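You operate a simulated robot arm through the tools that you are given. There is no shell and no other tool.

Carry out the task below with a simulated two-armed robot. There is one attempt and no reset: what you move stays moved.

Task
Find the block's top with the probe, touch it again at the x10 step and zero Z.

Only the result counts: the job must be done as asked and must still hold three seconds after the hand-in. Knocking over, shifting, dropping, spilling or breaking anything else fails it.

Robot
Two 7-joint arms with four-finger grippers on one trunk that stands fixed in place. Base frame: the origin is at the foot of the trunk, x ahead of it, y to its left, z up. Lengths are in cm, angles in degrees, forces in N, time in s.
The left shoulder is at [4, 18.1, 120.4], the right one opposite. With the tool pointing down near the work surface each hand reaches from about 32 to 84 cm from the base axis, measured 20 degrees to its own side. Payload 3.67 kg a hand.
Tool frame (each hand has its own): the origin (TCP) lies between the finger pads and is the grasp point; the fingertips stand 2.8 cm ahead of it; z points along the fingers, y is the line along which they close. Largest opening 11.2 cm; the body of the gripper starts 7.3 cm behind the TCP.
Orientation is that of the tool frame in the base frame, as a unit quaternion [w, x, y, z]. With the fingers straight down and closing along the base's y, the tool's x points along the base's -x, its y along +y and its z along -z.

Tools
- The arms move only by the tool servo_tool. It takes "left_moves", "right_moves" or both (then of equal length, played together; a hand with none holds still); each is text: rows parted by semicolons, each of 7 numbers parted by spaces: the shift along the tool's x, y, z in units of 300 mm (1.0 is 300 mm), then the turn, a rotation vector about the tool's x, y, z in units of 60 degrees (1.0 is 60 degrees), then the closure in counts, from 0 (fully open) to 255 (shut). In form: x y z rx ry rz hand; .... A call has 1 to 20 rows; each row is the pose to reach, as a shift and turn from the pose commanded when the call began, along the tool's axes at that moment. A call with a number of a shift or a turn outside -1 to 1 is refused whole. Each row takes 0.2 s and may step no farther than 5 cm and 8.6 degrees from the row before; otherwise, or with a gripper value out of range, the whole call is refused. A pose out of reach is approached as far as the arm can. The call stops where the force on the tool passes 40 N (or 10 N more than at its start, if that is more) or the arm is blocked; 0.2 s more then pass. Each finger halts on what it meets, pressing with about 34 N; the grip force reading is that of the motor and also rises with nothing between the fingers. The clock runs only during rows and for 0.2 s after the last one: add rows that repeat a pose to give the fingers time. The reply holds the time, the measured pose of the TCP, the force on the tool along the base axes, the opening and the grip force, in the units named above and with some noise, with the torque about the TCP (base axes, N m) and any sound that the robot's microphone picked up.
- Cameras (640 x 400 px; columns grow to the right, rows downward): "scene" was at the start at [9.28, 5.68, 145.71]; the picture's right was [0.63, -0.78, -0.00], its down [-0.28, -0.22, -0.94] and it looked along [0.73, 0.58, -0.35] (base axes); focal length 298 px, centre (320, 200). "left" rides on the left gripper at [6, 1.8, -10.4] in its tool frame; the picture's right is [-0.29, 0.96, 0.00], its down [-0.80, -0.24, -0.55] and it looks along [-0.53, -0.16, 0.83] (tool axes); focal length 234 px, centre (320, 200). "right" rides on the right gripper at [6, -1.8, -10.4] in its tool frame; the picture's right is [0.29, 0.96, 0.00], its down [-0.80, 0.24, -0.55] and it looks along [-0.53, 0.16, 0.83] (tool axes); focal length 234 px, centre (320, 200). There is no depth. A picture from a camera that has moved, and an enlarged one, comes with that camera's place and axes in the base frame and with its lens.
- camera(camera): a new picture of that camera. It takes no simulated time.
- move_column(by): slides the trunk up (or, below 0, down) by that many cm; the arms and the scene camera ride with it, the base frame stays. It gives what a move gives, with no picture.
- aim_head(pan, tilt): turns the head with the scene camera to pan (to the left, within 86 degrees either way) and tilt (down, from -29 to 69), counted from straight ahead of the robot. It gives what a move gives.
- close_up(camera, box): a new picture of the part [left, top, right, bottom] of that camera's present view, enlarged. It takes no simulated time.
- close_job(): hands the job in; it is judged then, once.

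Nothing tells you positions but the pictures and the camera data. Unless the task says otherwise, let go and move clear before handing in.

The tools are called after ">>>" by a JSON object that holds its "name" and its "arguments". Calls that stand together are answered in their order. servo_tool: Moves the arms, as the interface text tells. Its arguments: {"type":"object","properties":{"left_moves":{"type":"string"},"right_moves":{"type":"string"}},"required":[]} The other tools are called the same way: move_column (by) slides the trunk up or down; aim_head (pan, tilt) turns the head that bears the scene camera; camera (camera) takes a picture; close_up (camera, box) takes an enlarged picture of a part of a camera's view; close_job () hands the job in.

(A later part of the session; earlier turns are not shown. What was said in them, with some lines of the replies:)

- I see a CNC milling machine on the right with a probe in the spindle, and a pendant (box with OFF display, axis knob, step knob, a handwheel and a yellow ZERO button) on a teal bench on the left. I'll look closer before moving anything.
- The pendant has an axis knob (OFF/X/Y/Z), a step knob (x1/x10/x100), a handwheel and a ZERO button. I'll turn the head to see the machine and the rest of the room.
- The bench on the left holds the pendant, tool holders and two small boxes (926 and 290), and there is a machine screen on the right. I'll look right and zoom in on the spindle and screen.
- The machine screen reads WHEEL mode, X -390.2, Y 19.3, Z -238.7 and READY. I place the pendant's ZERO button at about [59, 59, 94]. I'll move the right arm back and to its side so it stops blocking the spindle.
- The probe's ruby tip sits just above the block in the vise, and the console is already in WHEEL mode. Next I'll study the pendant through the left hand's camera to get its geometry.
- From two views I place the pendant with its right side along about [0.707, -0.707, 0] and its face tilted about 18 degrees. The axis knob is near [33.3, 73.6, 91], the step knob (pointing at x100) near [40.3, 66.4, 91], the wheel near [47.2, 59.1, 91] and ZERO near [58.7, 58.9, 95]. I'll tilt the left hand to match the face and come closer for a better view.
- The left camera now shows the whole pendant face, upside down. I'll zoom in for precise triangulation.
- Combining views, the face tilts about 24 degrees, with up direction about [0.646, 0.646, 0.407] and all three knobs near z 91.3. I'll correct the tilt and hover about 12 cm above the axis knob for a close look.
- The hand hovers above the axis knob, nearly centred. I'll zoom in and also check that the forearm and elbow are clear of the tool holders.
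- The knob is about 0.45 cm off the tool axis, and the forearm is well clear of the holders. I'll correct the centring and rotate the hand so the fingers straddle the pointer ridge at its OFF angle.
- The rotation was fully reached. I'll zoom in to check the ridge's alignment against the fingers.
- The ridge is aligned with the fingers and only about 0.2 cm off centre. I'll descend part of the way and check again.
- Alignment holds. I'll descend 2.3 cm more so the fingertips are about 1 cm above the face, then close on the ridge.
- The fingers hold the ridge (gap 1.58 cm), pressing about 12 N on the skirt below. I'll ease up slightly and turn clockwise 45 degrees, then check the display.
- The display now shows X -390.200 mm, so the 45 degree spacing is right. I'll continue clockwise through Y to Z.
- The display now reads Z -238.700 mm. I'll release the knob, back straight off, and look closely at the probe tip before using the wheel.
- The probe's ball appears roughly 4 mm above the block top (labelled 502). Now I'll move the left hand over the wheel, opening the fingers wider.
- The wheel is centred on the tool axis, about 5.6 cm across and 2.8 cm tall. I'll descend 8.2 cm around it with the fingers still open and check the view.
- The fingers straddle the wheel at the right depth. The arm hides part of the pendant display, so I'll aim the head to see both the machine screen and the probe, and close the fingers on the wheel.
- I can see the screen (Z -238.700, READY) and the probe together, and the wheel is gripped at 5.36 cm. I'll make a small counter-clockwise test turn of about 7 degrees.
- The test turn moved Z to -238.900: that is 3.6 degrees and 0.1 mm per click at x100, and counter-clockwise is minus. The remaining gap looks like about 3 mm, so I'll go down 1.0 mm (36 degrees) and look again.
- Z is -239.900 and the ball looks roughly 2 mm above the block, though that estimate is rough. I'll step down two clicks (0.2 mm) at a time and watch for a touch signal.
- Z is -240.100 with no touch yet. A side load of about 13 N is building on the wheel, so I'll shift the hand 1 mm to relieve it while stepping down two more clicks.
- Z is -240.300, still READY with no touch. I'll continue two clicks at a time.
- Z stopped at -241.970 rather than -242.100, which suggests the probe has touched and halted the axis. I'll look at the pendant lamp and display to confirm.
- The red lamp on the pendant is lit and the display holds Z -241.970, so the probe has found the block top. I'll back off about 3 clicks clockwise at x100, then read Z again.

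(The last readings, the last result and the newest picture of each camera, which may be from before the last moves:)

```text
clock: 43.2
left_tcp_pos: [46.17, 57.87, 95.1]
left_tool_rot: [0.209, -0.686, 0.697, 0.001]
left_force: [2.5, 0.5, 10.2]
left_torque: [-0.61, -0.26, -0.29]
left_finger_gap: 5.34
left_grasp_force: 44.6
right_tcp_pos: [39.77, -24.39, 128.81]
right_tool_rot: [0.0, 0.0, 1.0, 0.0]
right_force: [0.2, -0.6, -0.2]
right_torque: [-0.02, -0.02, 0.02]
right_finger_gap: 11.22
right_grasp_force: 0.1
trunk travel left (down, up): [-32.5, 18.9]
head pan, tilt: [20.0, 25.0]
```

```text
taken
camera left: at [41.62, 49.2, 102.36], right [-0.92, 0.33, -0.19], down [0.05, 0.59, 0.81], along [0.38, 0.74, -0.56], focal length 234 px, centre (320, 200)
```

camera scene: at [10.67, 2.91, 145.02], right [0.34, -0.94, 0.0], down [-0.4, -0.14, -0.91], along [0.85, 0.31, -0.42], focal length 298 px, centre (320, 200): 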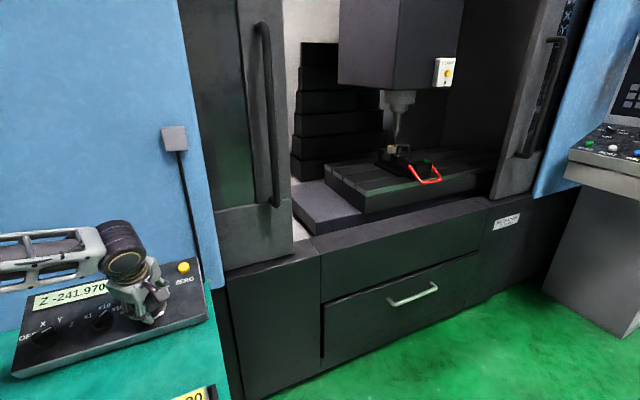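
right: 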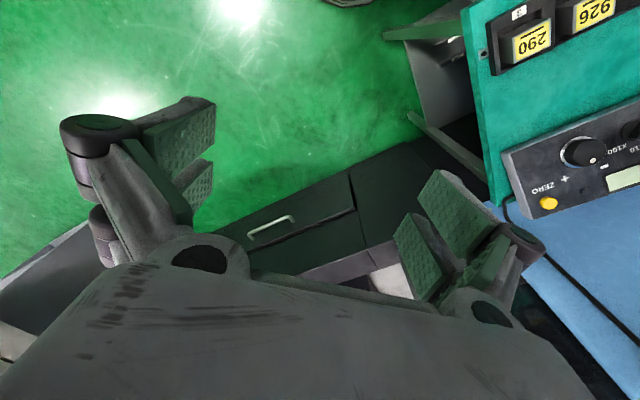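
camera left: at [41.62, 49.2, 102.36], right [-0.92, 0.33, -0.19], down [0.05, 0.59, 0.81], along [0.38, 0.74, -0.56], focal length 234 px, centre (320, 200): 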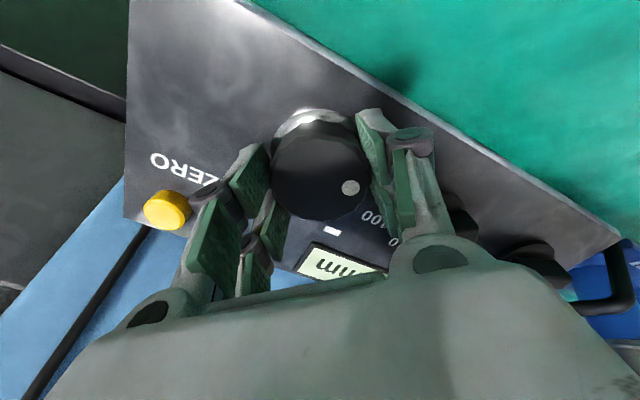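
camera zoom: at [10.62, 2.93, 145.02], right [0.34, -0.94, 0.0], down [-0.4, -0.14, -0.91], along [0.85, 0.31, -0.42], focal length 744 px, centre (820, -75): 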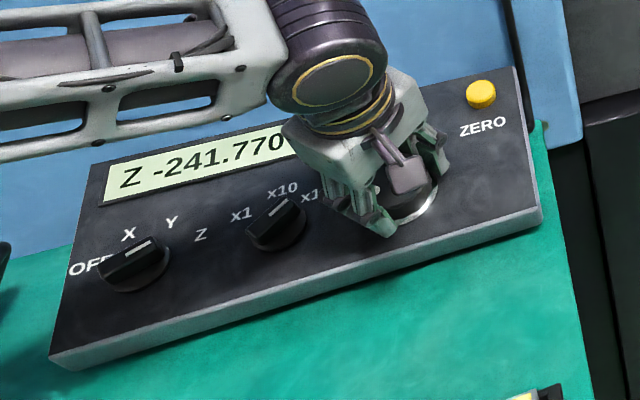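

Z now reads -241.770, 0.2 mm above the touch, and the lamp is off. I'll release the wheel, rise, and move over the step knob with the fingers turned to straddle its ridge at x100.

>>> {"name": "servo_tool", "arguments": {"left_moves": "0 0 0 0 0 0 180; 0 0 0 0 0 0 100; 0 0 0 0 0 0 32; 0 0 0 0 0 0 32; 0 0 0 0 0 0 32; 0 0 -0.1 0 0 0 32; 0 0 -0.2 0 0 0 32; 0 0 -0.273 0 0 0 32; 0 0 -0.273 0 0 0 32"}}

>>> {"name": "servo_tool", "arguments": {"left_moves": "-0.033 0.034 0 0 0 0.14 32; -0.066 0.068 0 0 0 0.28 32; -0.1 0.102 0 0 0 0.42 110; -0.133 0.136 0 0 0 0.56 110; -0.166 0.17 0 0 0 0.7 110; -0.2 0.204 0 0 0 0.84 110; -0.2297 0.237 0 0 0 0.98 110; -0.2297 0.237 0 0 0 0.98 110"}}

>>> {"name": "servo_tool", "arguments": {"left_moves": "0 0 0 0 0 0.14 110; 0 0 0 0 0 0.28 110; 0 0 0 0 0 0.42 110; 0 0 0 0 0 0.505 110; 0 0 0 0 0 0.505 110"}}

>>> {"name": "camera", "arguments": {"camera": "left"}}

>>> {"name": "close_up", "arguments": {"camera": "left", "box": [220, 50, 420, 200]}}

>>> {"name": "close_up", "arguments": {"camera": "scene", "box": [0, 230, 240, 390]}}

```text
clock: 45.2
left_tcp_pos: [43.76, 55.66, 102.35]
left_tool_rot: [0.208, -0.686, 0.697, 0.002]
left_force: [0.4, 0.0, -0.8]
left_torque: [-0.02, 0.0, 0.01]
left_finger_gap: 9.79
left_grasp_force: 0.1
right_tcp_pos: [39.99, -24.41, 128.76]
right_tool_rot: [0.0, 0.0, 1.0, 0.0]
right_force: [-0.4, 0.2, -0.1]
right_torque: [0.0, -0.02, 0.03]
right_finger_gap: 11.2
right_grasp_force: 0.0
trunk travel left (down, up): [-32.5, 18.9]
head pan, tilt: [20.0, 25.0]
```

```text
clock: 47.0
left_tcp_pos: [36.68, 62.55, 102.53]
left_tool_rot: [0.181, -0.257, 0.943, 0.104]
left_force: [-0.4, -1.2, -0.2]
left_torque: [0.01, -0.01, -0.01]
left_finger_gap: 6.35
left_grasp_force: 0.0
right_tcp_pos: [39.87, -24.42, 128.69]
right_tool_rot: [0.0, 0.0, 1.0, 0.0]
right_force: [0.8, 0.8, 0.2]
right_torque: [-0.01, 0.03, 0.0]
right_finger_gap: 11.21
right_grasp_force: 0.0
trunk travel left (down, up): [-32.5, 18.9]
head pan, tilt: [20.0, 25.0]
```

```text
clock: 48.2
left_tcp_pos: [36.66, 62.52, 102.56]
left_tool_rot: [0.148, 0.001, 0.978, 0.146]
left_force: [-0.3, -0.7, 0.7]
left_torque: [0.05, -0.03, -0.04]
left_finger_gap: 6.4
left_grasp_force: 0.1
right_tcp_pos: [39.9, -24.42, 128.78]
right_tool_rot: [-0.001, 0.0, 1.0, 0.0]
right_force: [-0.8, 0.1, 0.4]
right_torque: [-0.01, 0.0, 0.02]
right_finger_gap: 11.17
right_grasp_force: 0.1
trunk travel left (down, up): [-32.5, 18.9]
head pan, tilt: [20.0, 25.0]
```

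```text
taken
camera left: at [27.99, 61.49, 110.86], right [0.23, 0.9, 0.36], down [0.61, -0.42, 0.67], along [0.75, 0.06, -0.65], focal length 234 px, centre (320, 200)
```

left: 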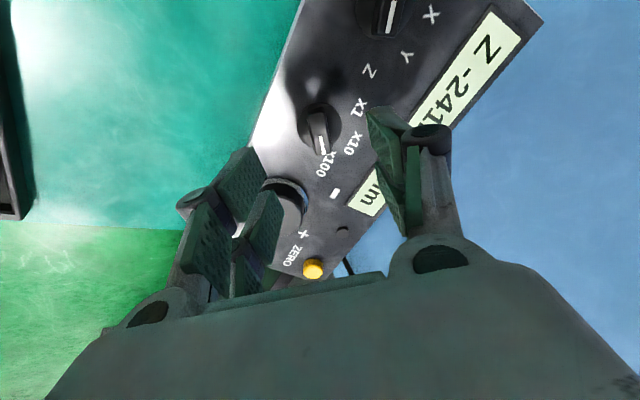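

```text
2.67 times, centred on (320, 125) of left
camera zoom: at [27.99, 61.49, 110.86], right [0.23, 0.9, 0.36], down [0.61, -0.42, 0.67], along [0.75, 0.06, -0.65], focal length 624 px, centre (320, 400)
```

zoom: 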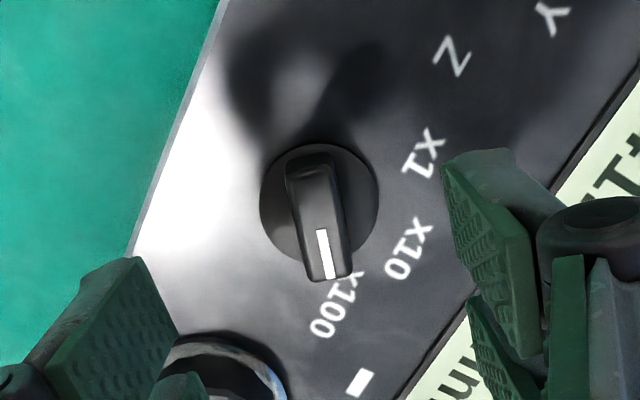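

```text
2.50 times, centred on (120, 310) of scene
camera zoom: at [10.66, 3.01, 145.02], right [0.34, -0.94, 0.0], down [-0.4, -0.14, -0.91], along [0.85, 0.31, -0.42], focal length 744 px, centre (820, -75)
```

zoom: 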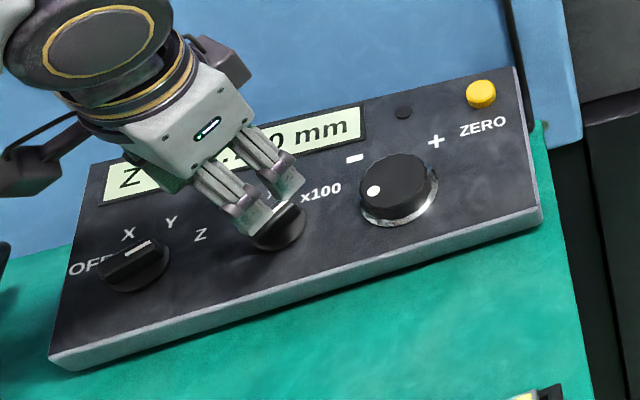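

The knob is centred under the fingers and its pointer is on x100. I'll descend and grip the ridge.

>>> {"name": "servo_tool", "arguments": {"left_moves": "0 0 0.09 0 0 0 110; 0 0 0.18 0 0 0 110; 0 0 0.24 0 0 0 110; 0 0 0.271 0 0 0 110; 0 0 0.271 0 0 0 110; 0 0 0.271 0 0 0 160; 0 0 0.271 0 0 0 255; 0 0 0.271 0 0 0 255; 0 0 0.271 0 0 0 255"}}

>>> {"name": "camera", "arguments": {"camera": "left"}}

```text
clock: 50.2
left_tcp_pos: [39.16, 64.78, 94.97]
left_tool_rot: [0.147, 0.001, 0.978, 0.146]
left_force: [0.9, -3.6, -4.5]
left_torque: [-0.28, -0.44, -0.26]
left_finger_gap: 1.6
left_grasp_force: 44.7
right_tcp_pos: [39.93, -24.37, 128.77]
right_tool_rot: [0.0, 0.0, 1.0, 0.0]
right_force: [-0.9, -0.1, 0.4]
right_torque: [0.02, 0.0, -0.02]
right_finger_gap: 11.19
right_grasp_force: 0.0
trunk travel left (down, up): [-32.5, 18.9]
head pan, tilt: [20.0, 25.0]
```

```text
taken
camera left: at [30.41, 63.79, 103.34], right [0.23, 0.9, 0.36], down [0.61, -0.42, 0.67], along [0.75, 0.06, -0.65], focal length 234 px, centre (320, 200)
```

left: 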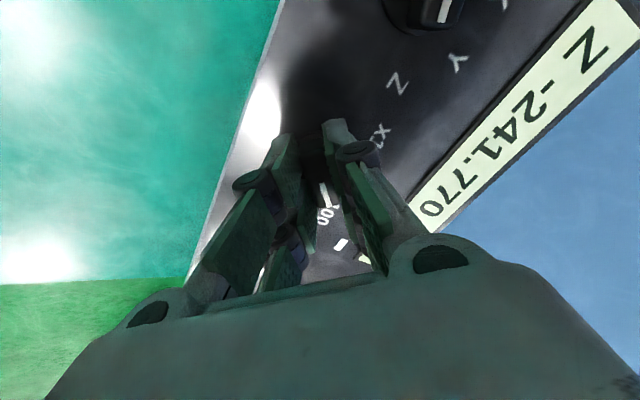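

The ridge is gripped and Z still reads -241.770. I'll turn the step knob 45 degrees counter-clockwise from x100 to x10.

>>> {"name": "servo_tool", "arguments": {"left_moves": "0 0 0 0 0 -0.125 255; 0 0 0 0 0 -0.25 255; 0 0 0 0 0 -0.375 255; 0 0 0 0 0 -0.5 255; 0 0 0 0 0 -0.625 255; 0 0 0 0 0 -0.75 255; 0 0 0 0 0 -0.75 255"}}

>>> {"name": "servo_tool", "arguments": {"left_moves": "0 0 0 0 0 0 200; 0 0 0 0 0 0 130; 0 0 0 0 0 0 110; 0 0 0 0 0 0 110; 0 0 -0.08 0 0 0 110; 0 0 -0.18 0 0 0 110; 0 0 -0.271 0 0 0 110; 0 0 -0.271 0 0 0 110"}}

>>> {"name": "camera", "arguments": {"camera": "left"}}

>>> {"name": "close_up", "arguments": {"camera": "left", "box": [220, 50, 420, 200]}}

>>> {"name": "close_up", "arguments": {"camera": "scene", "box": [0, 230, 240, 390]}}

```text
clock: 51.8
left_tcp_pos: [39.22, 64.69, 94.87]
left_tool_rot: [0.191, -0.375, 0.904, 0.079]
left_force: [2.2, -15.5, -17.2]
left_torque: [-0.53, 0.1, -0.16]
left_finger_gap: 1.61
left_grasp_force: 45.1
right_tcp_pos: [40.03, -24.38, 128.63]
right_tool_rot: [-0.001, -0.001, 1.0, 0.0]
right_force: [0.1, 0.0, 0.4]
right_torque: [-0.01, 0.0, 0.01]
right_finger_gap: 11.19
right_grasp_force: 0.0
trunk travel left (down, up): [-32.5, 18.9]
head pan, tilt: [20.0, 25.0]
```

```text
clock: 53.6
left_tcp_pos: [36.79, 62.38, 102.48]
left_tool_rot: [0.193, -0.375, 0.903, 0.08]
left_force: [-0.3, 0.3, 0.7]
left_torque: [-0.02, 0.01, 0.01]
left_finger_gap: 6.36
left_grasp_force: 0.1
right_tcp_pos: [39.83, -24.4, 128.69]
right_tool_rot: [0.0, 0.0, 1.0, 0.0]
right_force: [-0.2, 0.2, -0.1]
right_torque: [0.0, 0.02, 0.02]
right_finger_gap: 11.22
right_grasp_force: 0.1
trunk travel left (down, up): [-32.5, 18.9]
head pan, tilt: [20.0, 25.0]
```

```text
taken
camera left: at [28.67, 56.8, 109.56], right [-0.49, 0.86, 0.12], down [0.53, 0.19, 0.83], along [0.69, 0.47, -0.55], focal length 234 px, centre (320, 200)
```

left: 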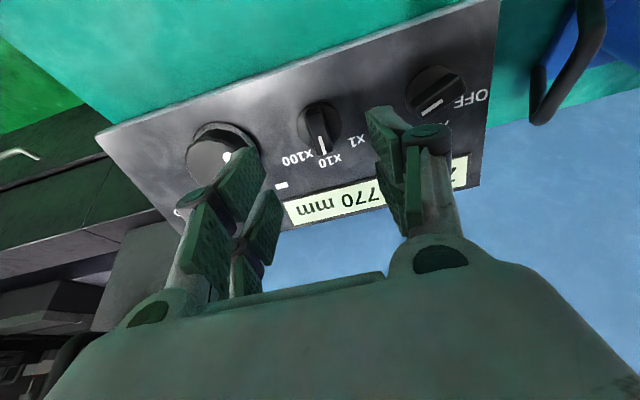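

```text
2.67 times, centred on (320, 125) of left
camera zoom: at [28.67, 56.8, 109.56], right [-0.49, 0.86, 0.12], down [0.53, 0.19, 0.83], along [0.69, 0.47, -0.55], focal length 624 px, centre (320, 400)
```

zoom: 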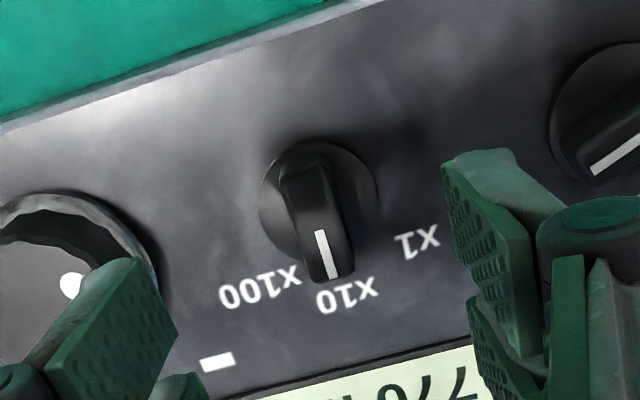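

```text
2.50 times, centred on (120, 310) of scene
camera zoom: at [10.7, 3.05, 145.01], right [0.34, -0.94, 0.0], down [-0.4, -0.14, -0.91], along [0.85, 0.31, -0.42], focal length 744 px, centre (820, -75)
```

zoom: 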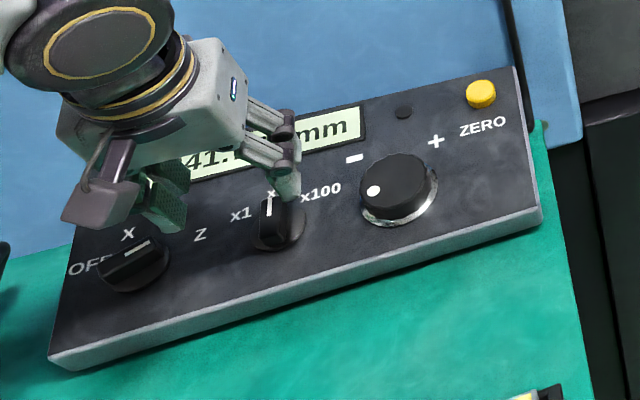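

The step knob is on x10 and Z still reads -241.770. I'll go back over the wheel with a wide opening and plenty of wrist range for counter-clockwise turning.

>>> {"name": "servo_tool", "arguments": {"left_moves": "0 -0.047 0 0 0 0.14 110; 0 -0.094 0 0 0 0.28 80; 0 -0.141 0 0 0 0.42 32; 0 -0.188 0 0 0 0.56 32; 0 -0.235 0 0 0 0.7 32; 0 -0.282 0 0 0 0.84 32; 0 -0.33 0 0 0 0.98 32; 0 -0.33 0 0 0 0.98 32; 0 -0.33 0 0 0 0.98 32"}}

>>> {"name": "close_up", "arguments": {"camera": "left", "box": [220, 50, 420, 200]}}

```text
clock: 55.6
left_tcp_pos: [43.72, 55.52, 102.49]
left_tool_rot: [0.127, 0.118, 0.971, 0.164]
left_force: [-0.3, 0.7, 0.1]
left_torque: [0.04, 0.03, 0.04]
left_finger_gap: 9.79
left_grasp_force: 0.0
right_tcp_pos: [39.88, -24.4, 128.71]
right_tool_rot: [0.001, 0.001, 1.0, 0.0]
right_force: [-0.8, -0.7, 0.3]
right_torque: [0.0, 0.0, 0.01]
right_finger_gap: 11.19
right_grasp_force: 0.0
trunk travel left (down, up): [-32.5, 18.9]
head pan, tilt: [20.0, 25.0]
```

```text
2.67 times, centred on (320, 125) of left
camera zoom: at [35.56, 55.74, 111.41], right [0.45, 0.8, 0.39], down [0.55, -0.6, 0.59], along [0.71, -0.05, -0.7], focal length 624 px, centre (320, 400)
```

zoom: 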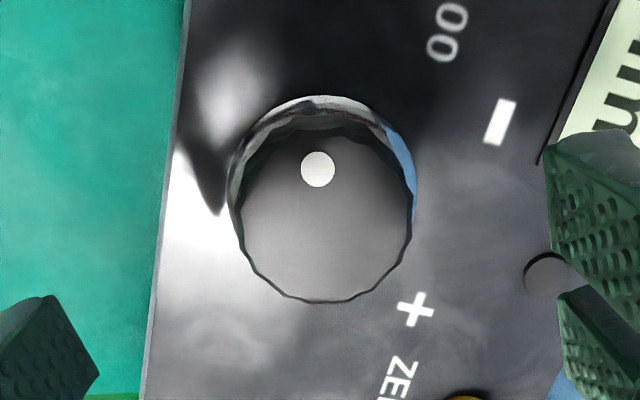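

>>> {"name": "servo_tool", "arguments": {"left_moves": "0 0 0.09 0 0 0 32; 0 0.002 0.18 0 0 0 32; 0 0.004 0.25 0 0 0 32; 0 0.004 0.271 0 0 0 32; 0 0.004 0.271 0 0 0 90; 0 0.004 0.271 0 0 0 150; 0 0.004 0.271 0 0 0 200; 0 0.004 0.271 0 0 0 255; 0 0.004 0.271 0 0 0 255; 0 0.004 0.271 0 0 0 255"}}

>>> {"name": "aim_head", "arguments": {"pan": -2, "tilt": 15}}

>>> {"name": "close_up", "arguments": {"camera": "scene", "box": [430, 50, 540, 140]}}

>>> {"name": "camera", "arguments": {"camera": "left"}}

```text
clock: 57.8
left_tcp_pos: [46.2, 57.92, 95.05]
left_tool_rot: [0.127, 0.118, 0.971, 0.164]
left_force: [-1.8, -0.8, -1.8]
left_torque: [0.0, 0.04, 0.01]
left_finger_gap: 5.4
left_grasp_force: 45.6
right_tcp_pos: [39.92, -24.37, 128.71]
right_tool_rot: [0.0, 0.0, 1.0, 0.0]
right_force: [0.1, -0.2, 0.6]
right_torque: [0.03, -0.05, 0.0]
right_finger_gap: 11.19
right_grasp_force: 0.1
trunk travel left (down, up): [-32.5, 18.9]
head pan, tilt: [20.0, 25.0]
```

```text
clock: 58.6
left_tcp_pos: [46.26, 57.91, 95.09]
left_tool_rot: [0.128, 0.117, 0.971, 0.164]
left_force: [-2.9, -2.2, -3.9]
left_torque: [-0.21, 0.05, -0.05]
left_finger_gap: 5.37
left_grasp_force: 45.1
right_tcp_pos: [39.94, -24.47, 128.83]
right_tool_rot: [0.0, 0.0, 1.0, 0.0]
right_force: [-0.2, -0.1, 0.3]
right_torque: [0.01, 0.01, -0.02]
right_finger_gap: 11.17
right_grasp_force: 0.0
trunk travel left (down, up): [-32.5, 18.9]
head pan, tilt: [-2.0, 15.0]
```

```text
4.44 times, centred on (485, 95) of scene
camera zoom: at [11.33, -0.46, 146.63], right [-0.03, -1.0, 0.0], down [-0.26, 0.01, -0.97], along [0.97, -0.03, -0.26], focal length 1323 px, centre (-413, 667)
```

zoom: 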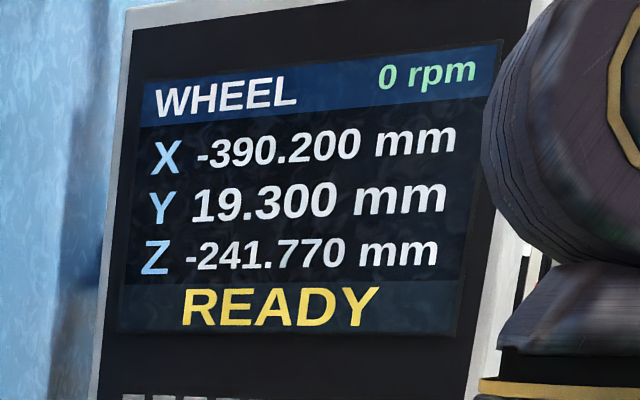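

```text
taken
camera left: at [37.96, 58.18, 104.0], right [0.45, 0.8, 0.39], down [0.55, -0.59, 0.59], along [0.71, -0.05, -0.7], focal length 234 px, centre (320, 200)
```

left: 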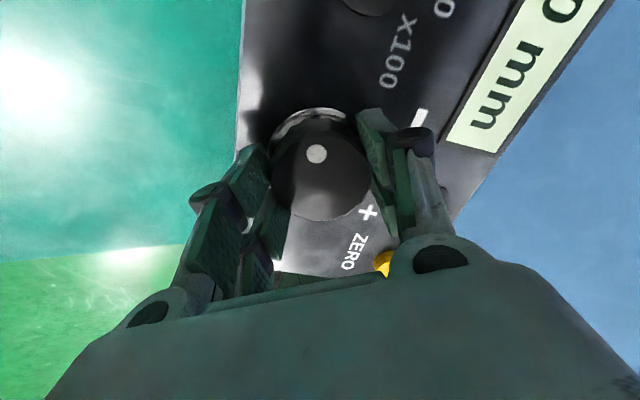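

The wheel is gripped again at Z -241.770. At x10 I expect 0.01 mm per click, so I'll turn 36 degrees and check that it reads about -241.870.

>>> {"name": "servo_tool", "arguments": {"left_moves": "0 0 0 0 0 -0.1 255; 0 0 0 0 0 -0.2 255; 0 0 0 0 0 -0.3 255; 0 0 0 0 0 -0.4 255; 0 0 0 0 0 -0.5 255; 0 0 0 0 0 -0.6 255; 0 0 0 0 0 -0.6 255"}}

>>> {"name": "close_up", "arguments": {"camera": "scene", "box": [430, 50, 540, 140]}}

```text
clock: 60.2
left_tcp_pos: [46.16, 57.91, 95.14]
left_tool_rot: [0.173, -0.19, 0.96, 0.116]
left_force: [-1.5, -3.9, -3.1]
left_torque: [0.25, 0.5, 0.22]
left_finger_gap: 5.35
left_grasp_force: 45.6
right_tcp_pos: [39.89, -24.4, 128.67]
right_tool_rot: [0.001, 0.0, 1.0, -0.001]
right_force: [0.0, 0.3, -0.4]
right_torque: [-0.03, 0.0, 0.0]
right_finger_gap: 11.21
right_grasp_force: 0.0
trunk travel left (down, up): [-32.5, 18.9]
head pan, tilt: [-2.0, 15.0]
```

```text
4.44 times, centred on (485, 95) of scene
camera zoom: at [11.36, -0.5, 146.64], right [-0.03, -1.0, 0.0], down [-0.26, 0.01, -0.97], along [0.97, -0.03, -0.26], focal length 1323 px, centre (-413, 667)
```

zoom: 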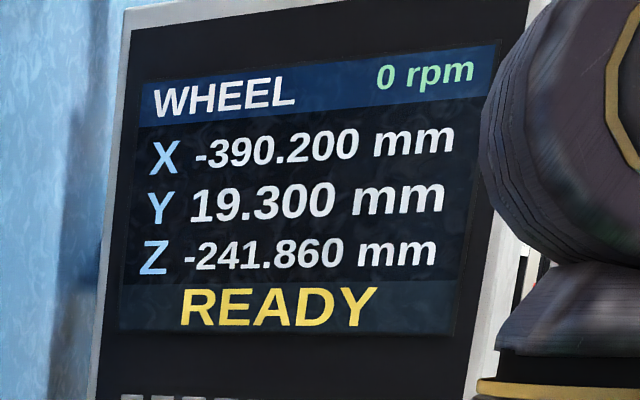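

Z is -241.860 at 0.01 mm per click. I'll go 8 clicks more, then single steps.

>>> {"name": "servo_tool", "arguments": {"left_moves": "0 0 0 0 0 -0.08 255; 0 0 0 0 0 -0.16 255; 0 0 0 0 0 -0.24 255; 0 0 0 0 0 -0.32 255; 0 0 0 0 0 -0.4 255; 0 0 0 0 0 -0.48 255; 0 0 0 0 0 -0.48 255"}}

>>> {"name": "close_up", "arguments": {"camera": "scene", "box": [430, 50, 540, 140]}}

>>> {"name": "camera", "arguments": {"camera": "left"}}

```text
clock: 61.8
left_tcp_pos: [46.16, 57.81, 95.09]
left_tool_rot: [0.196, -0.422, 0.882, 0.068]
left_force: [-2.6, -6.6, -4.8]
left_torque: [0.39, 0.42, 0.25]
left_finger_gap: 5.34
left_grasp_force: 44.2
right_tcp_pos: [39.86, -24.5, 128.79]
right_tool_rot: [0.0, 0.001, 1.0, 0.0]
right_force: [0.9, 0.4, 0.0]
right_torque: [-0.03, -0.01, 0.02]
right_finger_gap: 11.2
right_grasp_force: 0.1
trunk travel left (down, up): [-32.5, 18.9]
head pan, tilt: [-2.0, 15.0]
```

```text
4.44 times, centred on (485, 95) of scene
camera zoom: at [11.34, -0.53, 146.64], right [-0.03, -1.0, 0.0], down [-0.26, 0.01, -0.97], along [0.97, -0.03, -0.26], focal length 1323 px, centre (-413, 667)
```

zoom: 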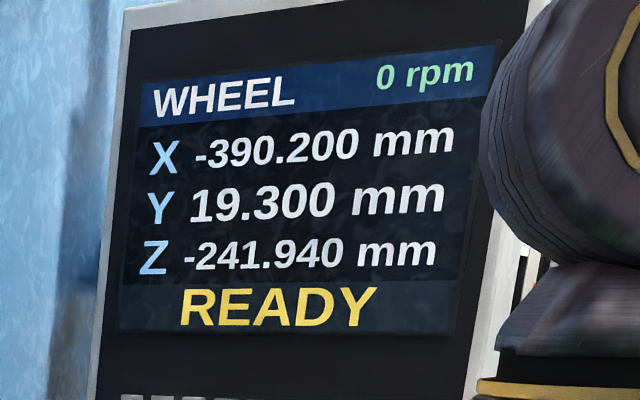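

```text
taken
camera left: at [38.41, 51.76, 102.2], right [-0.58, 0.81, 0.08], down [0.48, 0.26, 0.84], along [0.66, 0.52, -0.54], focal length 234 px, centre (320, 200)
```

left: 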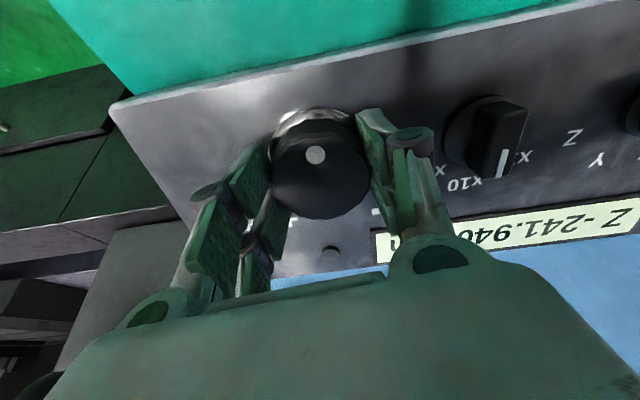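

Z is -241.940, the lamp is off, and both are visible in the left camera. Now I'll go single clicks.

>>> {"name": "servo_tool", "arguments": {"left_moves": "0 0 0 0 0 -0.06 255; 0 0 0 0 0 -0.06 255"}}

>>> {"name": "close_up", "arguments": {"camera": "left", "box": [260, 100, 640, 290]}}

```text
clock: 62.4
left_tcp_pos: [46.17, 57.92, 95.04]
left_tool_rot: [0.197, -0.45, 0.868, 0.064]
left_force: [-2.3, -5.4, -3.5]
left_torque: [0.17, 0.81, 0.26]
left_finger_gap: 5.35
left_grasp_force: 45.2
right_tcp_pos: [39.98, -24.47, 128.69]
right_tool_rot: [0.0, 0.001, 1.0, -0.001]
right_force: [-0.4, -0.2, -0.4]
right_torque: [0.02, 0.02, -0.01]
right_finger_gap: 11.2
right_grasp_force: 0.1
trunk travel left (down, up): [-32.5, 18.9]
head pan, tilt: [-2.0, 15.0]
```

```text
1.68 times, centred on (450, 195) of left
camera zoom: at [38.64, 51.44, 102.18], right [-0.62, 0.78, 0.05], down [0.45, 0.3, 0.84], along [0.64, 0.55, -0.54], focal length 394 px, centre (101, 208)
```

zoom: 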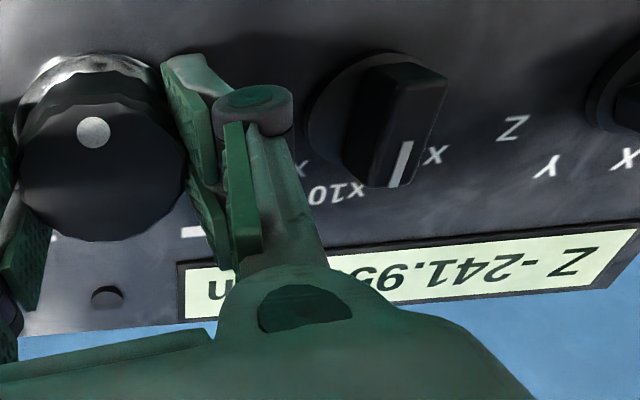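

>>> {"name": "servo_tool", "arguments": {"left_moves": "0 0 0 0 0 -0.06 255; 0 0 0 0 0 -0.06 255"}}

>>> {"name": "close_up", "arguments": {"camera": "scene", "box": [430, 50, 540, 140]}}

>>> {"name": "close_up", "arguments": {"camera": "left", "box": [260, 100, 640, 290]}}

```text
clock: 63.0
left_tcp_pos: [46.11, 57.93, 95.15]
left_tool_rot: [0.2, -0.476, 0.854, 0.057]
left_force: [-1.6, -5.4, -2.0]
left_torque: [0.45, 0.63, 0.32]
left_finger_gap: 5.34
left_grasp_force: 44.9
right_tcp_pos: [39.91, -24.49, 128.63]
right_tool_rot: [0.0, 0.0, 1.0, -0.001]
right_force: [-0.2, 0.2, 0.5]
right_torque: [-0.01, -0.01, 0.04]
right_finger_gap: 11.22
right_grasp_force: 0.0
trunk travel left (down, up): [-32.5, 18.9]
head pan, tilt: [-2.0, 15.0]
```

```text
4.44 times, centred on (485, 95) of scene
camera zoom: at [11.35, -0.52, 146.64], right [-0.03, -1.0, 0.0], down [-0.26, 0.01, -0.97], along [0.97, -0.03, -0.26], focal length 1323 px, centre (-413, 667)
```

zoom: 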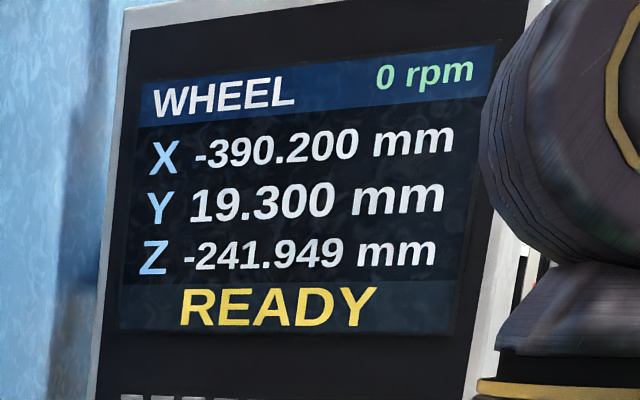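

```text
1.68 times, centred on (450, 195) of left
camera zoom: at [38.89, 51.14, 102.16], right [-0.67, 0.74, 0.03], down [0.41, 0.34, 0.84], along [0.62, 0.57, -0.54], focal length 394 px, centre (101, 208)
```

zoom: 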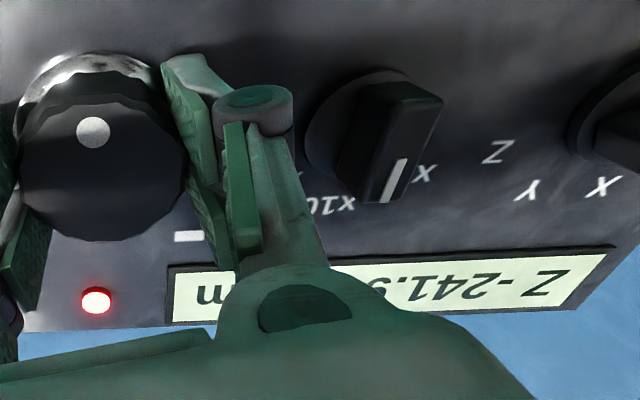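

The red lamp lit at Z -241.949 on the x10 step, so the second touch is made. I'll release the wheel gently, rise straight up and check that Z and the lamp hold.

>>> {"name": "servo_tool", "arguments": {"left_moves": "0 0 0 0 0 0 230; 0 0 0 0 0 0 200; 0 0 0 0 0 0 150; 0 0 0 0 0 0 100; 0 0 0 0 0 0 60; 0 0 0 0 0 0 32; 0 0 0 0 0 0 32; 0 0 -0.08 0 0 0 32; 0 0 -0.18 0 0 0 32; 0 0 -0.271 0 0 0 32; 0 0 -0.271 0 0 0 32"}}

>>> {"name": "close_up", "arguments": {"camera": "scene", "box": [430, 50, 540, 140]}}

>>> {"name": "camera", "arguments": {"camera": "left"}}

```text
clock: 65.4
left_tcp_pos: [43.9, 55.7, 102.53]
left_tool_rot: [0.2, -0.475, 0.855, 0.057]
left_force: [0.2, 0.2, 0.3]
left_torque: [0.0, -0.03, 0.05]
left_finger_gap: 9.81
left_grasp_force: 0.1
right_tcp_pos: [39.87, -24.37, 128.58]
right_tool_rot: [0.0, 0.0, 1.0, 0.001]
right_force: [0.8, 0.3, 0.3]
right_torque: [-0.02, 0.01, -0.02]
right_finger_gap: 11.19
right_grasp_force: 0.0
trunk travel left (down, up): [-32.5, 18.9]
head pan, tilt: [-2.0, 15.0]
```

```text
4.44 times, centred on (485, 95) of scene
camera zoom: at [11.37, -0.43, 146.63], right [-0.03, -1.0, 0.0], down [-0.26, 0.01, -0.97], along [0.97, -0.03, -0.26], focal length 1323 px, centre (-413, 667)
```

zoom: 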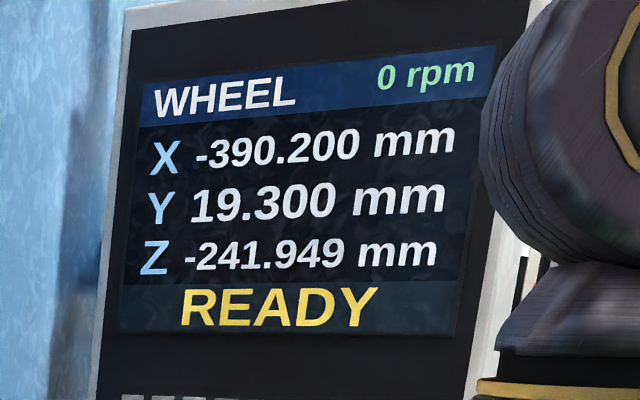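

```text
taken
camera left: at [36.61, 48.89, 109.57], right [-0.67, 0.75, 0.03], down [0.41, 0.34, 0.84], along [0.62, 0.57, -0.54], focal length 234 px, centre (320, 200)
```

left: 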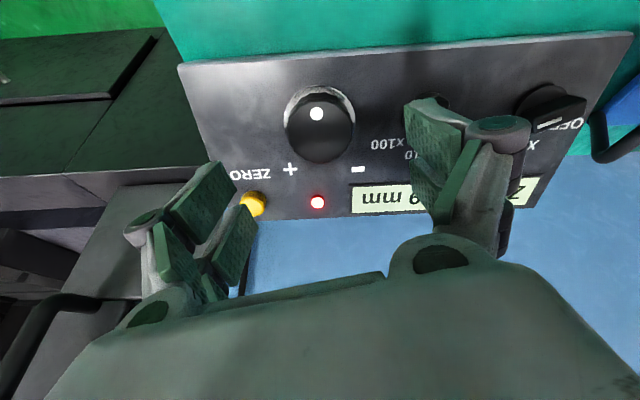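

Z still holds at -241.949 with the lamp lit. Now I'll move over the ZERO button, closing the fingers to use them as a pusher.

>>> {"name": "servo_tool", "arguments": {"left_moves": "-0.053 -0.081 0 0 0 0.055 32; -0.106 -0.162 0 0 0 0.11 120; -0.159 -0.243 0 0 0 0.165 200; -0.211 -0.324 0 0 0 0.22 255; -0.211 -0.324 0 0 0 0.22 255; -0.211 -0.324 0 0 0 0.22 255; -0.211 -0.324 0 0 0 0.22 255; -0.211 -0.324 0 0 0 0.22 255"}}

>>> {"name": "camera", "arguments": {"camera": "left"}}

>>> {"name": "close_up", "arguments": {"camera": "left", "box": [220, 50, 420, 200]}}

```text
clock: 67.2
left_tcp_pos: [54.86, 55.36, 105.96]
left_tool_rot: [0.191, -0.375, 0.904, 0.079]
left_force: [-0.1, -0.4, 0.5]
left_torque: [0.04, -0.01, 0.0]
left_finger_gap: 0.0
left_grasp_force: 34.1
right_tcp_pos: [39.87, -24.5, 128.74]
right_tool_rot: [0.0, 0.0, 1.0, 0.0]
right_force: [-0.5, 0.1, 0.6]
right_torque: [0.01, 0.0, 0.01]
right_finger_gap: 11.21
right_grasp_force: 0.0
trunk travel left (down, up): [-32.5, 18.9]
head pan, tilt: [-2.0, 15.0]
```

```text
taken
camera left: at [46.77, 49.69, 113.12], right [-0.49, 0.86, 0.12], down [0.52, 0.19, 0.83], along [0.69, 0.47, -0.54], focal length 234 px, centre (320, 200)
```

left: 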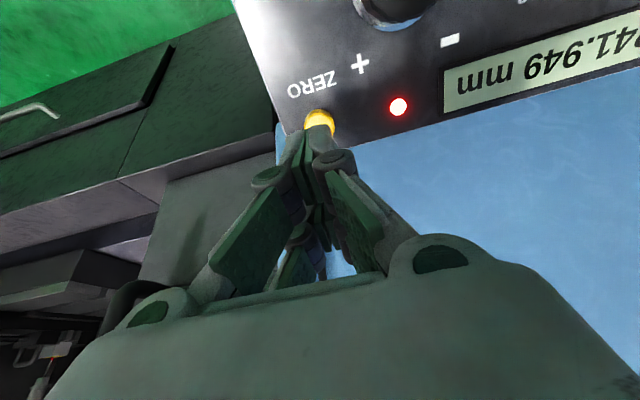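

```text
2.67 times, centred on (320, 125) of left
camera zoom: at [46.77, 49.69, 113.12], right [-0.49, 0.86, 0.12], down [0.52, 0.19, 0.83], along [0.69, 0.47, -0.54], focal length 624 px, centre (320, 400)
```

zoom: 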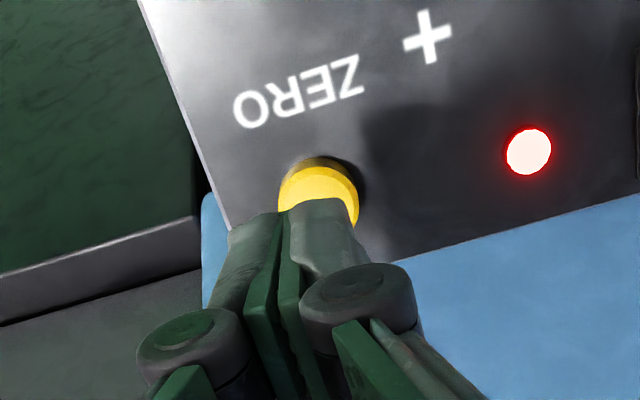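

The ZERO button is centred on the tool axis, and the lamp is lit with the display at -241.949. I'll descend most of the way, then press in small steps.

>>> {"name": "servo_tool", "arguments": {"left_moves": "0 0 0.08 0 0 0 255; 0 0 0.16 0 0 0 255; 0 0 0.22 0 0 0 255; 0 0 0.255 0 0 0 255; 0 0 0.255 0 0 0 255"}}

>>> {"name": "camera", "arguments": {"camera": "left"}}

>>> {"name": "aim_head", "arguments": {"pan": 20, "tilt": 25}}

>>> {"name": "close_up", "arguments": {"camera": "scene", "box": [40, 230, 240, 360]}}

```text
clock: 68.4
left_tcp_pos: [57.03, 57.63, 99.0]
left_tool_rot: [0.192, -0.376, 0.903, 0.08]
left_force: [0.5, -0.5, 0.4]
left_torque: [0.0, -0.02, 0.03]
left_finger_gap: 0.0
left_grasp_force: 33.9
right_tcp_pos: [39.88, -24.47, 128.75]
right_tool_rot: [0.0, 0.0, 1.0, 0.0]
right_force: [0.1, 1.1, -0.6]
right_torque: [0.02, 0.02, -0.01]
right_finger_gap: 11.2
right_grasp_force: 0.1
trunk travel left (down, up): [-32.5, 18.9]
head pan, tilt: [-2.0, 15.0]
```

```text
taken
camera left: at [49.01, 52.07, 106.08], right [-0.49, 0.86, 0.12], down [0.52, 0.19, 0.83], along [0.69, 0.47, -0.54], focal length 234 px, centre (320, 200)
```

left: 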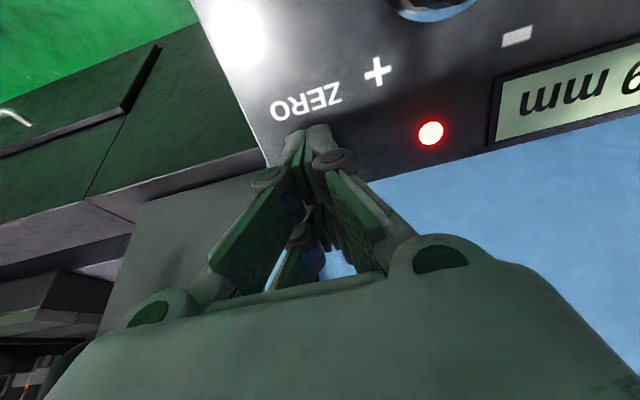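

```text
clock: 69.3
left_tcp_pos: [57.03, 57.76, 99.0]
left_tool_rot: [0.191, -0.374, 0.904, 0.079]
left_force: [-0.4, 0.5, -0.1]
left_torque: [-0.01, 0.01, -0.01]
left_finger_gap: 0.01
left_grasp_force: 34.2
right_tcp_pos: [39.97, -24.4, 128.69]
right_tool_rot: [0.0, 0.001, 1.0, 0.0]
right_force: [0.6, 0.2, -0.2]
right_torque: [0.0, -0.01, -0.01]
right_finger_gap: 11.2
right_grasp_force: 0.0
trunk travel left (down, up): [-32.5, 18.9]
head pan, tilt: [20.0, 25.0]
```

```text
3.08 times, centred on (140, 295) of scene
camera zoom: at [10.68, 3.0, 145.02], right [0.34, -0.94, 0.0], down [-0.4, -0.14, -0.91], along [0.85, 0.31, -0.42], focal length 916 px, centre (874, -92)
```

zoom: 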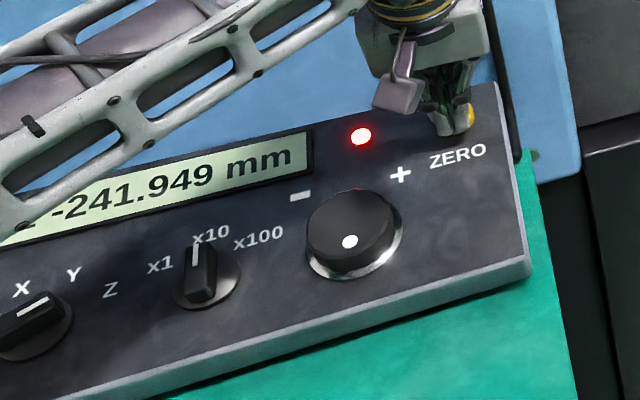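

The closed fingertips are just above the button. I'll advance about 0.9 cm gently and check the force and display.

>>> {"name": "servo_tool", "arguments": {"left_moves": "0 0 0.01 0 0 0 255; 0 0 0.02 0 0 0 255; 0 0 0.025 0 0 0 255; 0 0 0.03 0 0 0 255; 0 0 0.03 0 0 0 255"}}

>>> {"name": "close_up", "arguments": {"camera": "scene", "box": [40, 230, 240, 360]}}

```text
clock: 70.5
left_tcp_pos: [57.16, 57.85, 98.04]
left_tool_rot: [0.192, -0.374, 0.904, 0.08]
left_force: [-0.9, 0.2, 2.1]
left_torque: [-0.01, 0.04, -0.04]
left_finger_gap: 0.62
left_grasp_force: 35.8
right_tcp_pos: [39.85, -24.5, 128.63]
right_tool_rot: [0.0, 0.0, 1.0, 0.001]
right_force: [-0.2, -0.1, -0.3]
right_torque: [0.0, -0.03, 0.02]
right_finger_gap: 11.2
right_grasp_force: 0.0
trunk travel left (down, up): [-32.5, 18.9]
head pan, tilt: [20.0, 25.0]
```

```text
3.08 times, centred on (140, 295) of scene
camera zoom: at [10.65, 2.99, 145.02], right [0.34, -0.94, 0.0], down [-0.4, -0.14, -0.91], along [0.85, 0.31, -0.42], focal length 916 px, centre (874, -92)
```

zoom: 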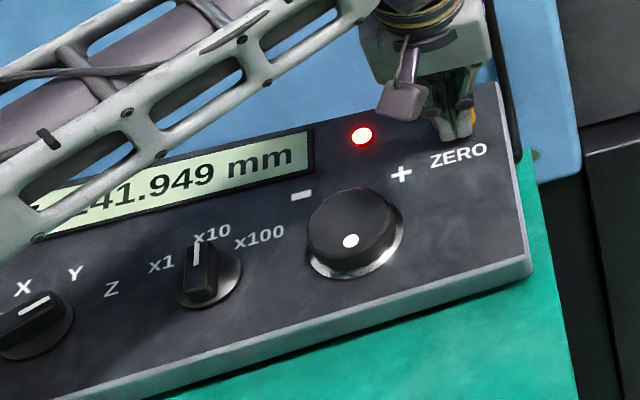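

>>> {"name": "camera", "arguments": {"camera": "left"}}

>>> {"name": "close_up", "arguments": {"camera": "left", "box": [240, 90, 400, 210]}}

>>> {"name": "close_up", "arguments": {"camera": "scene", "box": [155, 245, 215, 290]}}

```text
taken
camera left: at [49.25, 52.28, 105.26], right [-0.49, 0.86, 0.12], down [0.53, 0.19, 0.83], along [0.69, 0.47, -0.54], focal length 234 px, centre (320, 200)
```

left: 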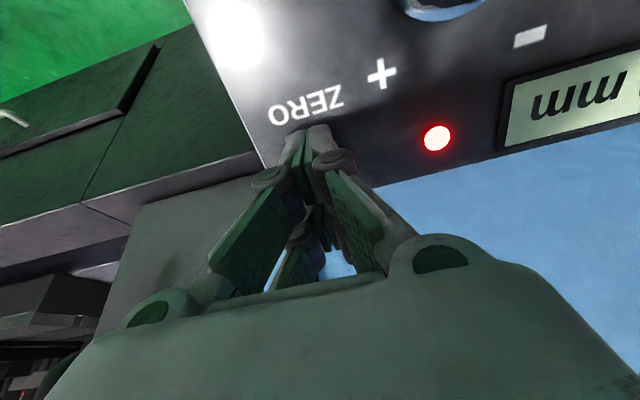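

```text
3.33 times, centred on (320, 150) of left
camera zoom: at [49.25, 52.28, 105.26], right [-0.49, 0.86, 0.12], down [0.53, 0.19, 0.83], along [0.69, 0.47, -0.54], focal length 781 px, centre (320, 367)
```

zoom: 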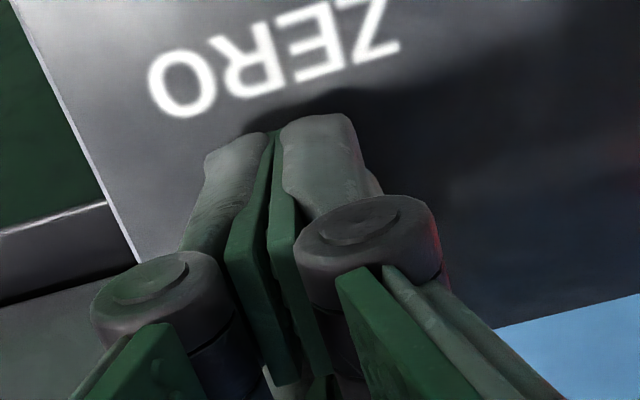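

```text
8.89 times, centred on (185, 268) of scene
camera zoom: at [10.65, 2.99, 145.02], right [0.34, -0.94, 0.0], down [-0.4, -0.14, -0.91], along [0.85, 0.31, -0.42], focal length 2646 px, centre (1520, -400)
```

zoom: 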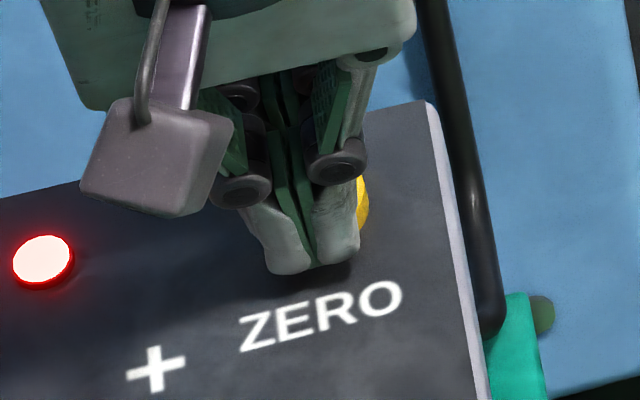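

The fingertips sit on the button, which is about 2.8 cm wide, but have not pressed it yet. I'll press a little further in small steps.

>>> {"name": "servo_tool", "arguments": {"left_moves": "0 0 0.004 0 0 0 255; 0 0 0.008 0 0 0 255; 0 0 0.008 0 0 0 255"}}

>>> {"name": "close_up", "arguments": {"camera": "scene", "box": [40, 230, 240, 360]}}

```text
clock: 71.3
left_tcp_pos: [57.36, 57.88, 97.83]
left_tool_rot: [0.192, -0.375, 0.903, 0.08]
left_force: [-0.2, -1.1, 3.2]
left_torque: [-0.01, 0.01, -0.02]
left_finger_gap: 0.6
left_grasp_force: 36.1
right_tcp_pos: [39.92, -24.37, 128.79]
right_tool_rot: [0.001, 0.0, 1.0, 0.0]
right_force: [-0.2, 0.5, 0.5]
right_torque: [0.01, -0.03, 0.0]
right_finger_gap: 11.2
right_grasp_force: 0.0
trunk travel left (down, up): [-32.5, 18.9]
head pan, tilt: [20.0, 25.0]
heard: click
```

```text
3.08 times, centred on (140, 295) of scene
camera zoom: at [10.65, 2.98, 145.02], right [0.34, -0.94, 0.0], down [-0.4, -0.14, -0.91], along [0.85, 0.31, -0.42], focal length 916 px, centre (874, -92)
```

zoom: 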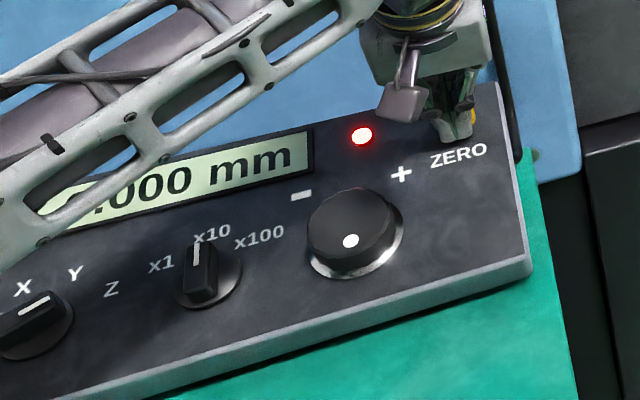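

I heard a click and the display changed to .000 mm, so Z is zeroed. I'll lift straight off the button and retreat, then verify everything.

>>> {"name": "servo_tool", "arguments": {"left_moves": "0 0 -0.01 0 0 0 255; 0 0 -0.05 0 0 0 255; 0 0 -0.15 0 0 0 255; 0 0 -0.28 0 0 0 255; 0 0 -0.42 0 0 0 255; 0 0 -0.42 0 0 0 255"}}

>>> {"name": "camera", "arguments": {"camera": "scene"}}

>>> {"name": "close_up", "arguments": {"camera": "scene", "box": [0, 230, 240, 390]}}

>>> {"name": "aim_head", "arguments": {"pan": -2, "tilt": 15}}

>>> {"name": "close_up", "arguments": {"camera": "scene", "box": [430, 50, 540, 140]}}

>>> {"name": "close_up", "arguments": {"camera": "scene", "box": [268, 193, 284, 205]}}

```text
clock: 72.7
left_tcp_pos: [53.93, 54.47, 109.22]
left_tool_rot: [0.192, -0.375, 0.903, 0.08]
left_force: [0.1, 0.4, 0.4]
left_torque: [0.01, 0.0, -0.02]
left_finger_gap: 0.0
left_grasp_force: 35.8
right_tcp_pos: [39.79, -24.27, 128.69]
right_tool_rot: [-0.001, 0.0, 1.0, 0.0]
right_force: [0.0, -0.8, -0.2]
right_torque: [-0.04, 0.02, 0.0]
right_finger_gap: 11.23
right_grasp_force: 0.1
trunk travel left (down, up): [-32.5, 18.9]
head pan, tilt: [20.0, 25.0]
```

```text
taken
camera scene: at [10.7, 3.06, 145.01], right [0.34, -0.94, 0.0], down [-0.4, -0.15, -0.91], along [0.85, 0.31, -0.42], focal length 298 px, centre (320, 200)
```

scene: 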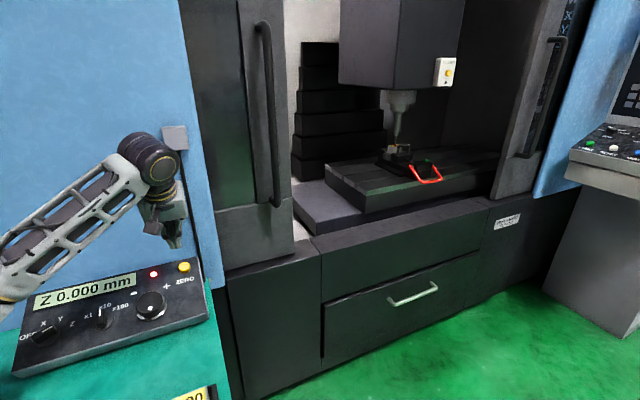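

```text
2.50 times, centred on (120, 310) of scene
camera zoom: at [10.7, 3.06, 145.01], right [0.34, -0.94, 0.0], down [-0.4, -0.15, -0.91], along [0.85, 0.31, -0.42], focal length 744 px, centre (820, -75)
```

zoom: 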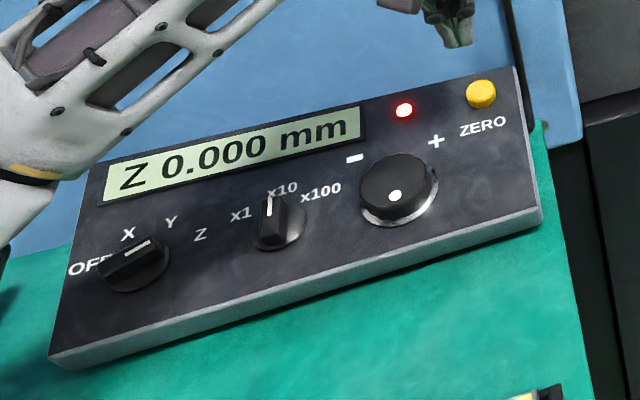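

```text
clock: 73.5
left_tcp_pos: [53.88, 54.42, 109.23]
left_tool_rot: [0.192, -0.375, 0.903, 0.079]
left_force: [0.1, -0.2, 0.1]
left_torque: [-0.01, -0.01, 0.0]
left_finger_gap: 0.0
left_grasp_force: 35.5
right_tcp_pos: [39.91, -24.52, 128.73]
right_tool_rot: [0.0, 0.0, 1.0, 0.0]
right_force: [-0.5, 0.0, 0.1]
right_torque: [-0.01, -0.03, 0.0]
right_finger_gap: 11.2
right_grasp_force: 0.0
trunk travel left (down, up): [-32.5, 18.9]
head pan, tilt: [-2.0, 15.0]
```

```text
4.44 times, centred on (485, 95) of scene
camera zoom: at [11.34, -0.47, 146.64], right [-0.03, -1.0, 0.0], down [-0.26, 0.01, -0.97], along [0.97, -0.03, -0.26], focal length 1323 px, centre (-413, 667)
```

zoom: 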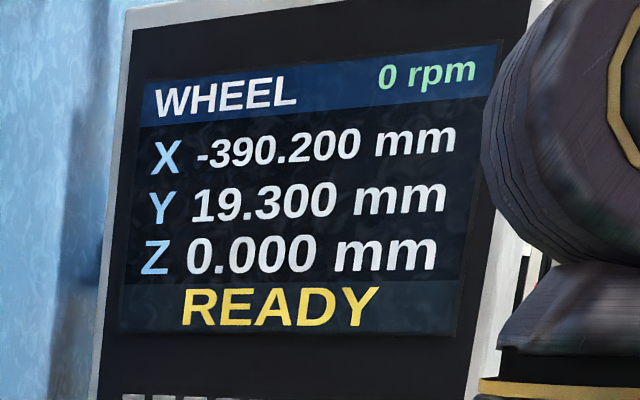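

```text
16.00 times, centred on (276, 199) of scene
camera zoom: at [11.34, -0.47, 146.64], right [-0.03, -1.0, 0.0], down [-0.26, 0.01, -0.97], along [0.97, -0.03, -0.26], focal length 4764 px, centre (1024, 216)
```

zoom: 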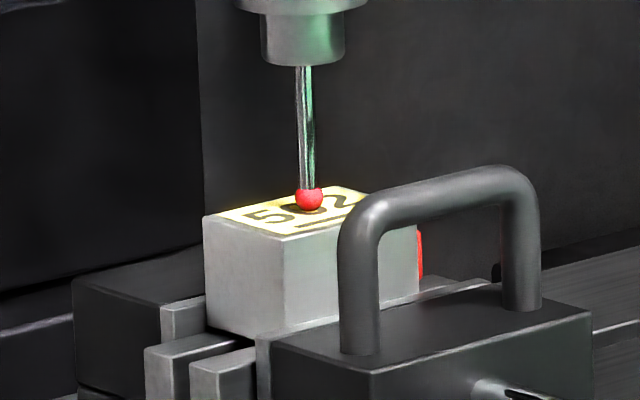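

Both the pendant and the machine screen show Z 0.000 mm with X and Y unchanged. The touch lamp is lit, the step knob is on x10, the probe rests on the block and the hand is clear, so I'm handing in the job.

>>> {"name": "close_job", "arguments": {}}

```text
The job is handed in.
```

The probe found the block's top, touched it again at the x10 step, and Z was zeroed there. I've handed the job in.

- **First touch (x100):** the axis stopped at Z -241.970, and the pendant's red touch lamp lit.
- **Second touch (x10):** I backed off 0.2 mm and came down again in 0.01 mm clicks. The lamp lit at Z -241.949.
- **Zero:** I pressed ZERO with the probe still touching. The pendant and the machine screen both read Z 0.000 mm, with X (-390.200) and Y (19.300) unchanged.

At hand-in the axis knob was on Z and the step knob on x10. The probe rested on the block, and the left hand was clear of the pendant. I saw nothing else moved or knocked.
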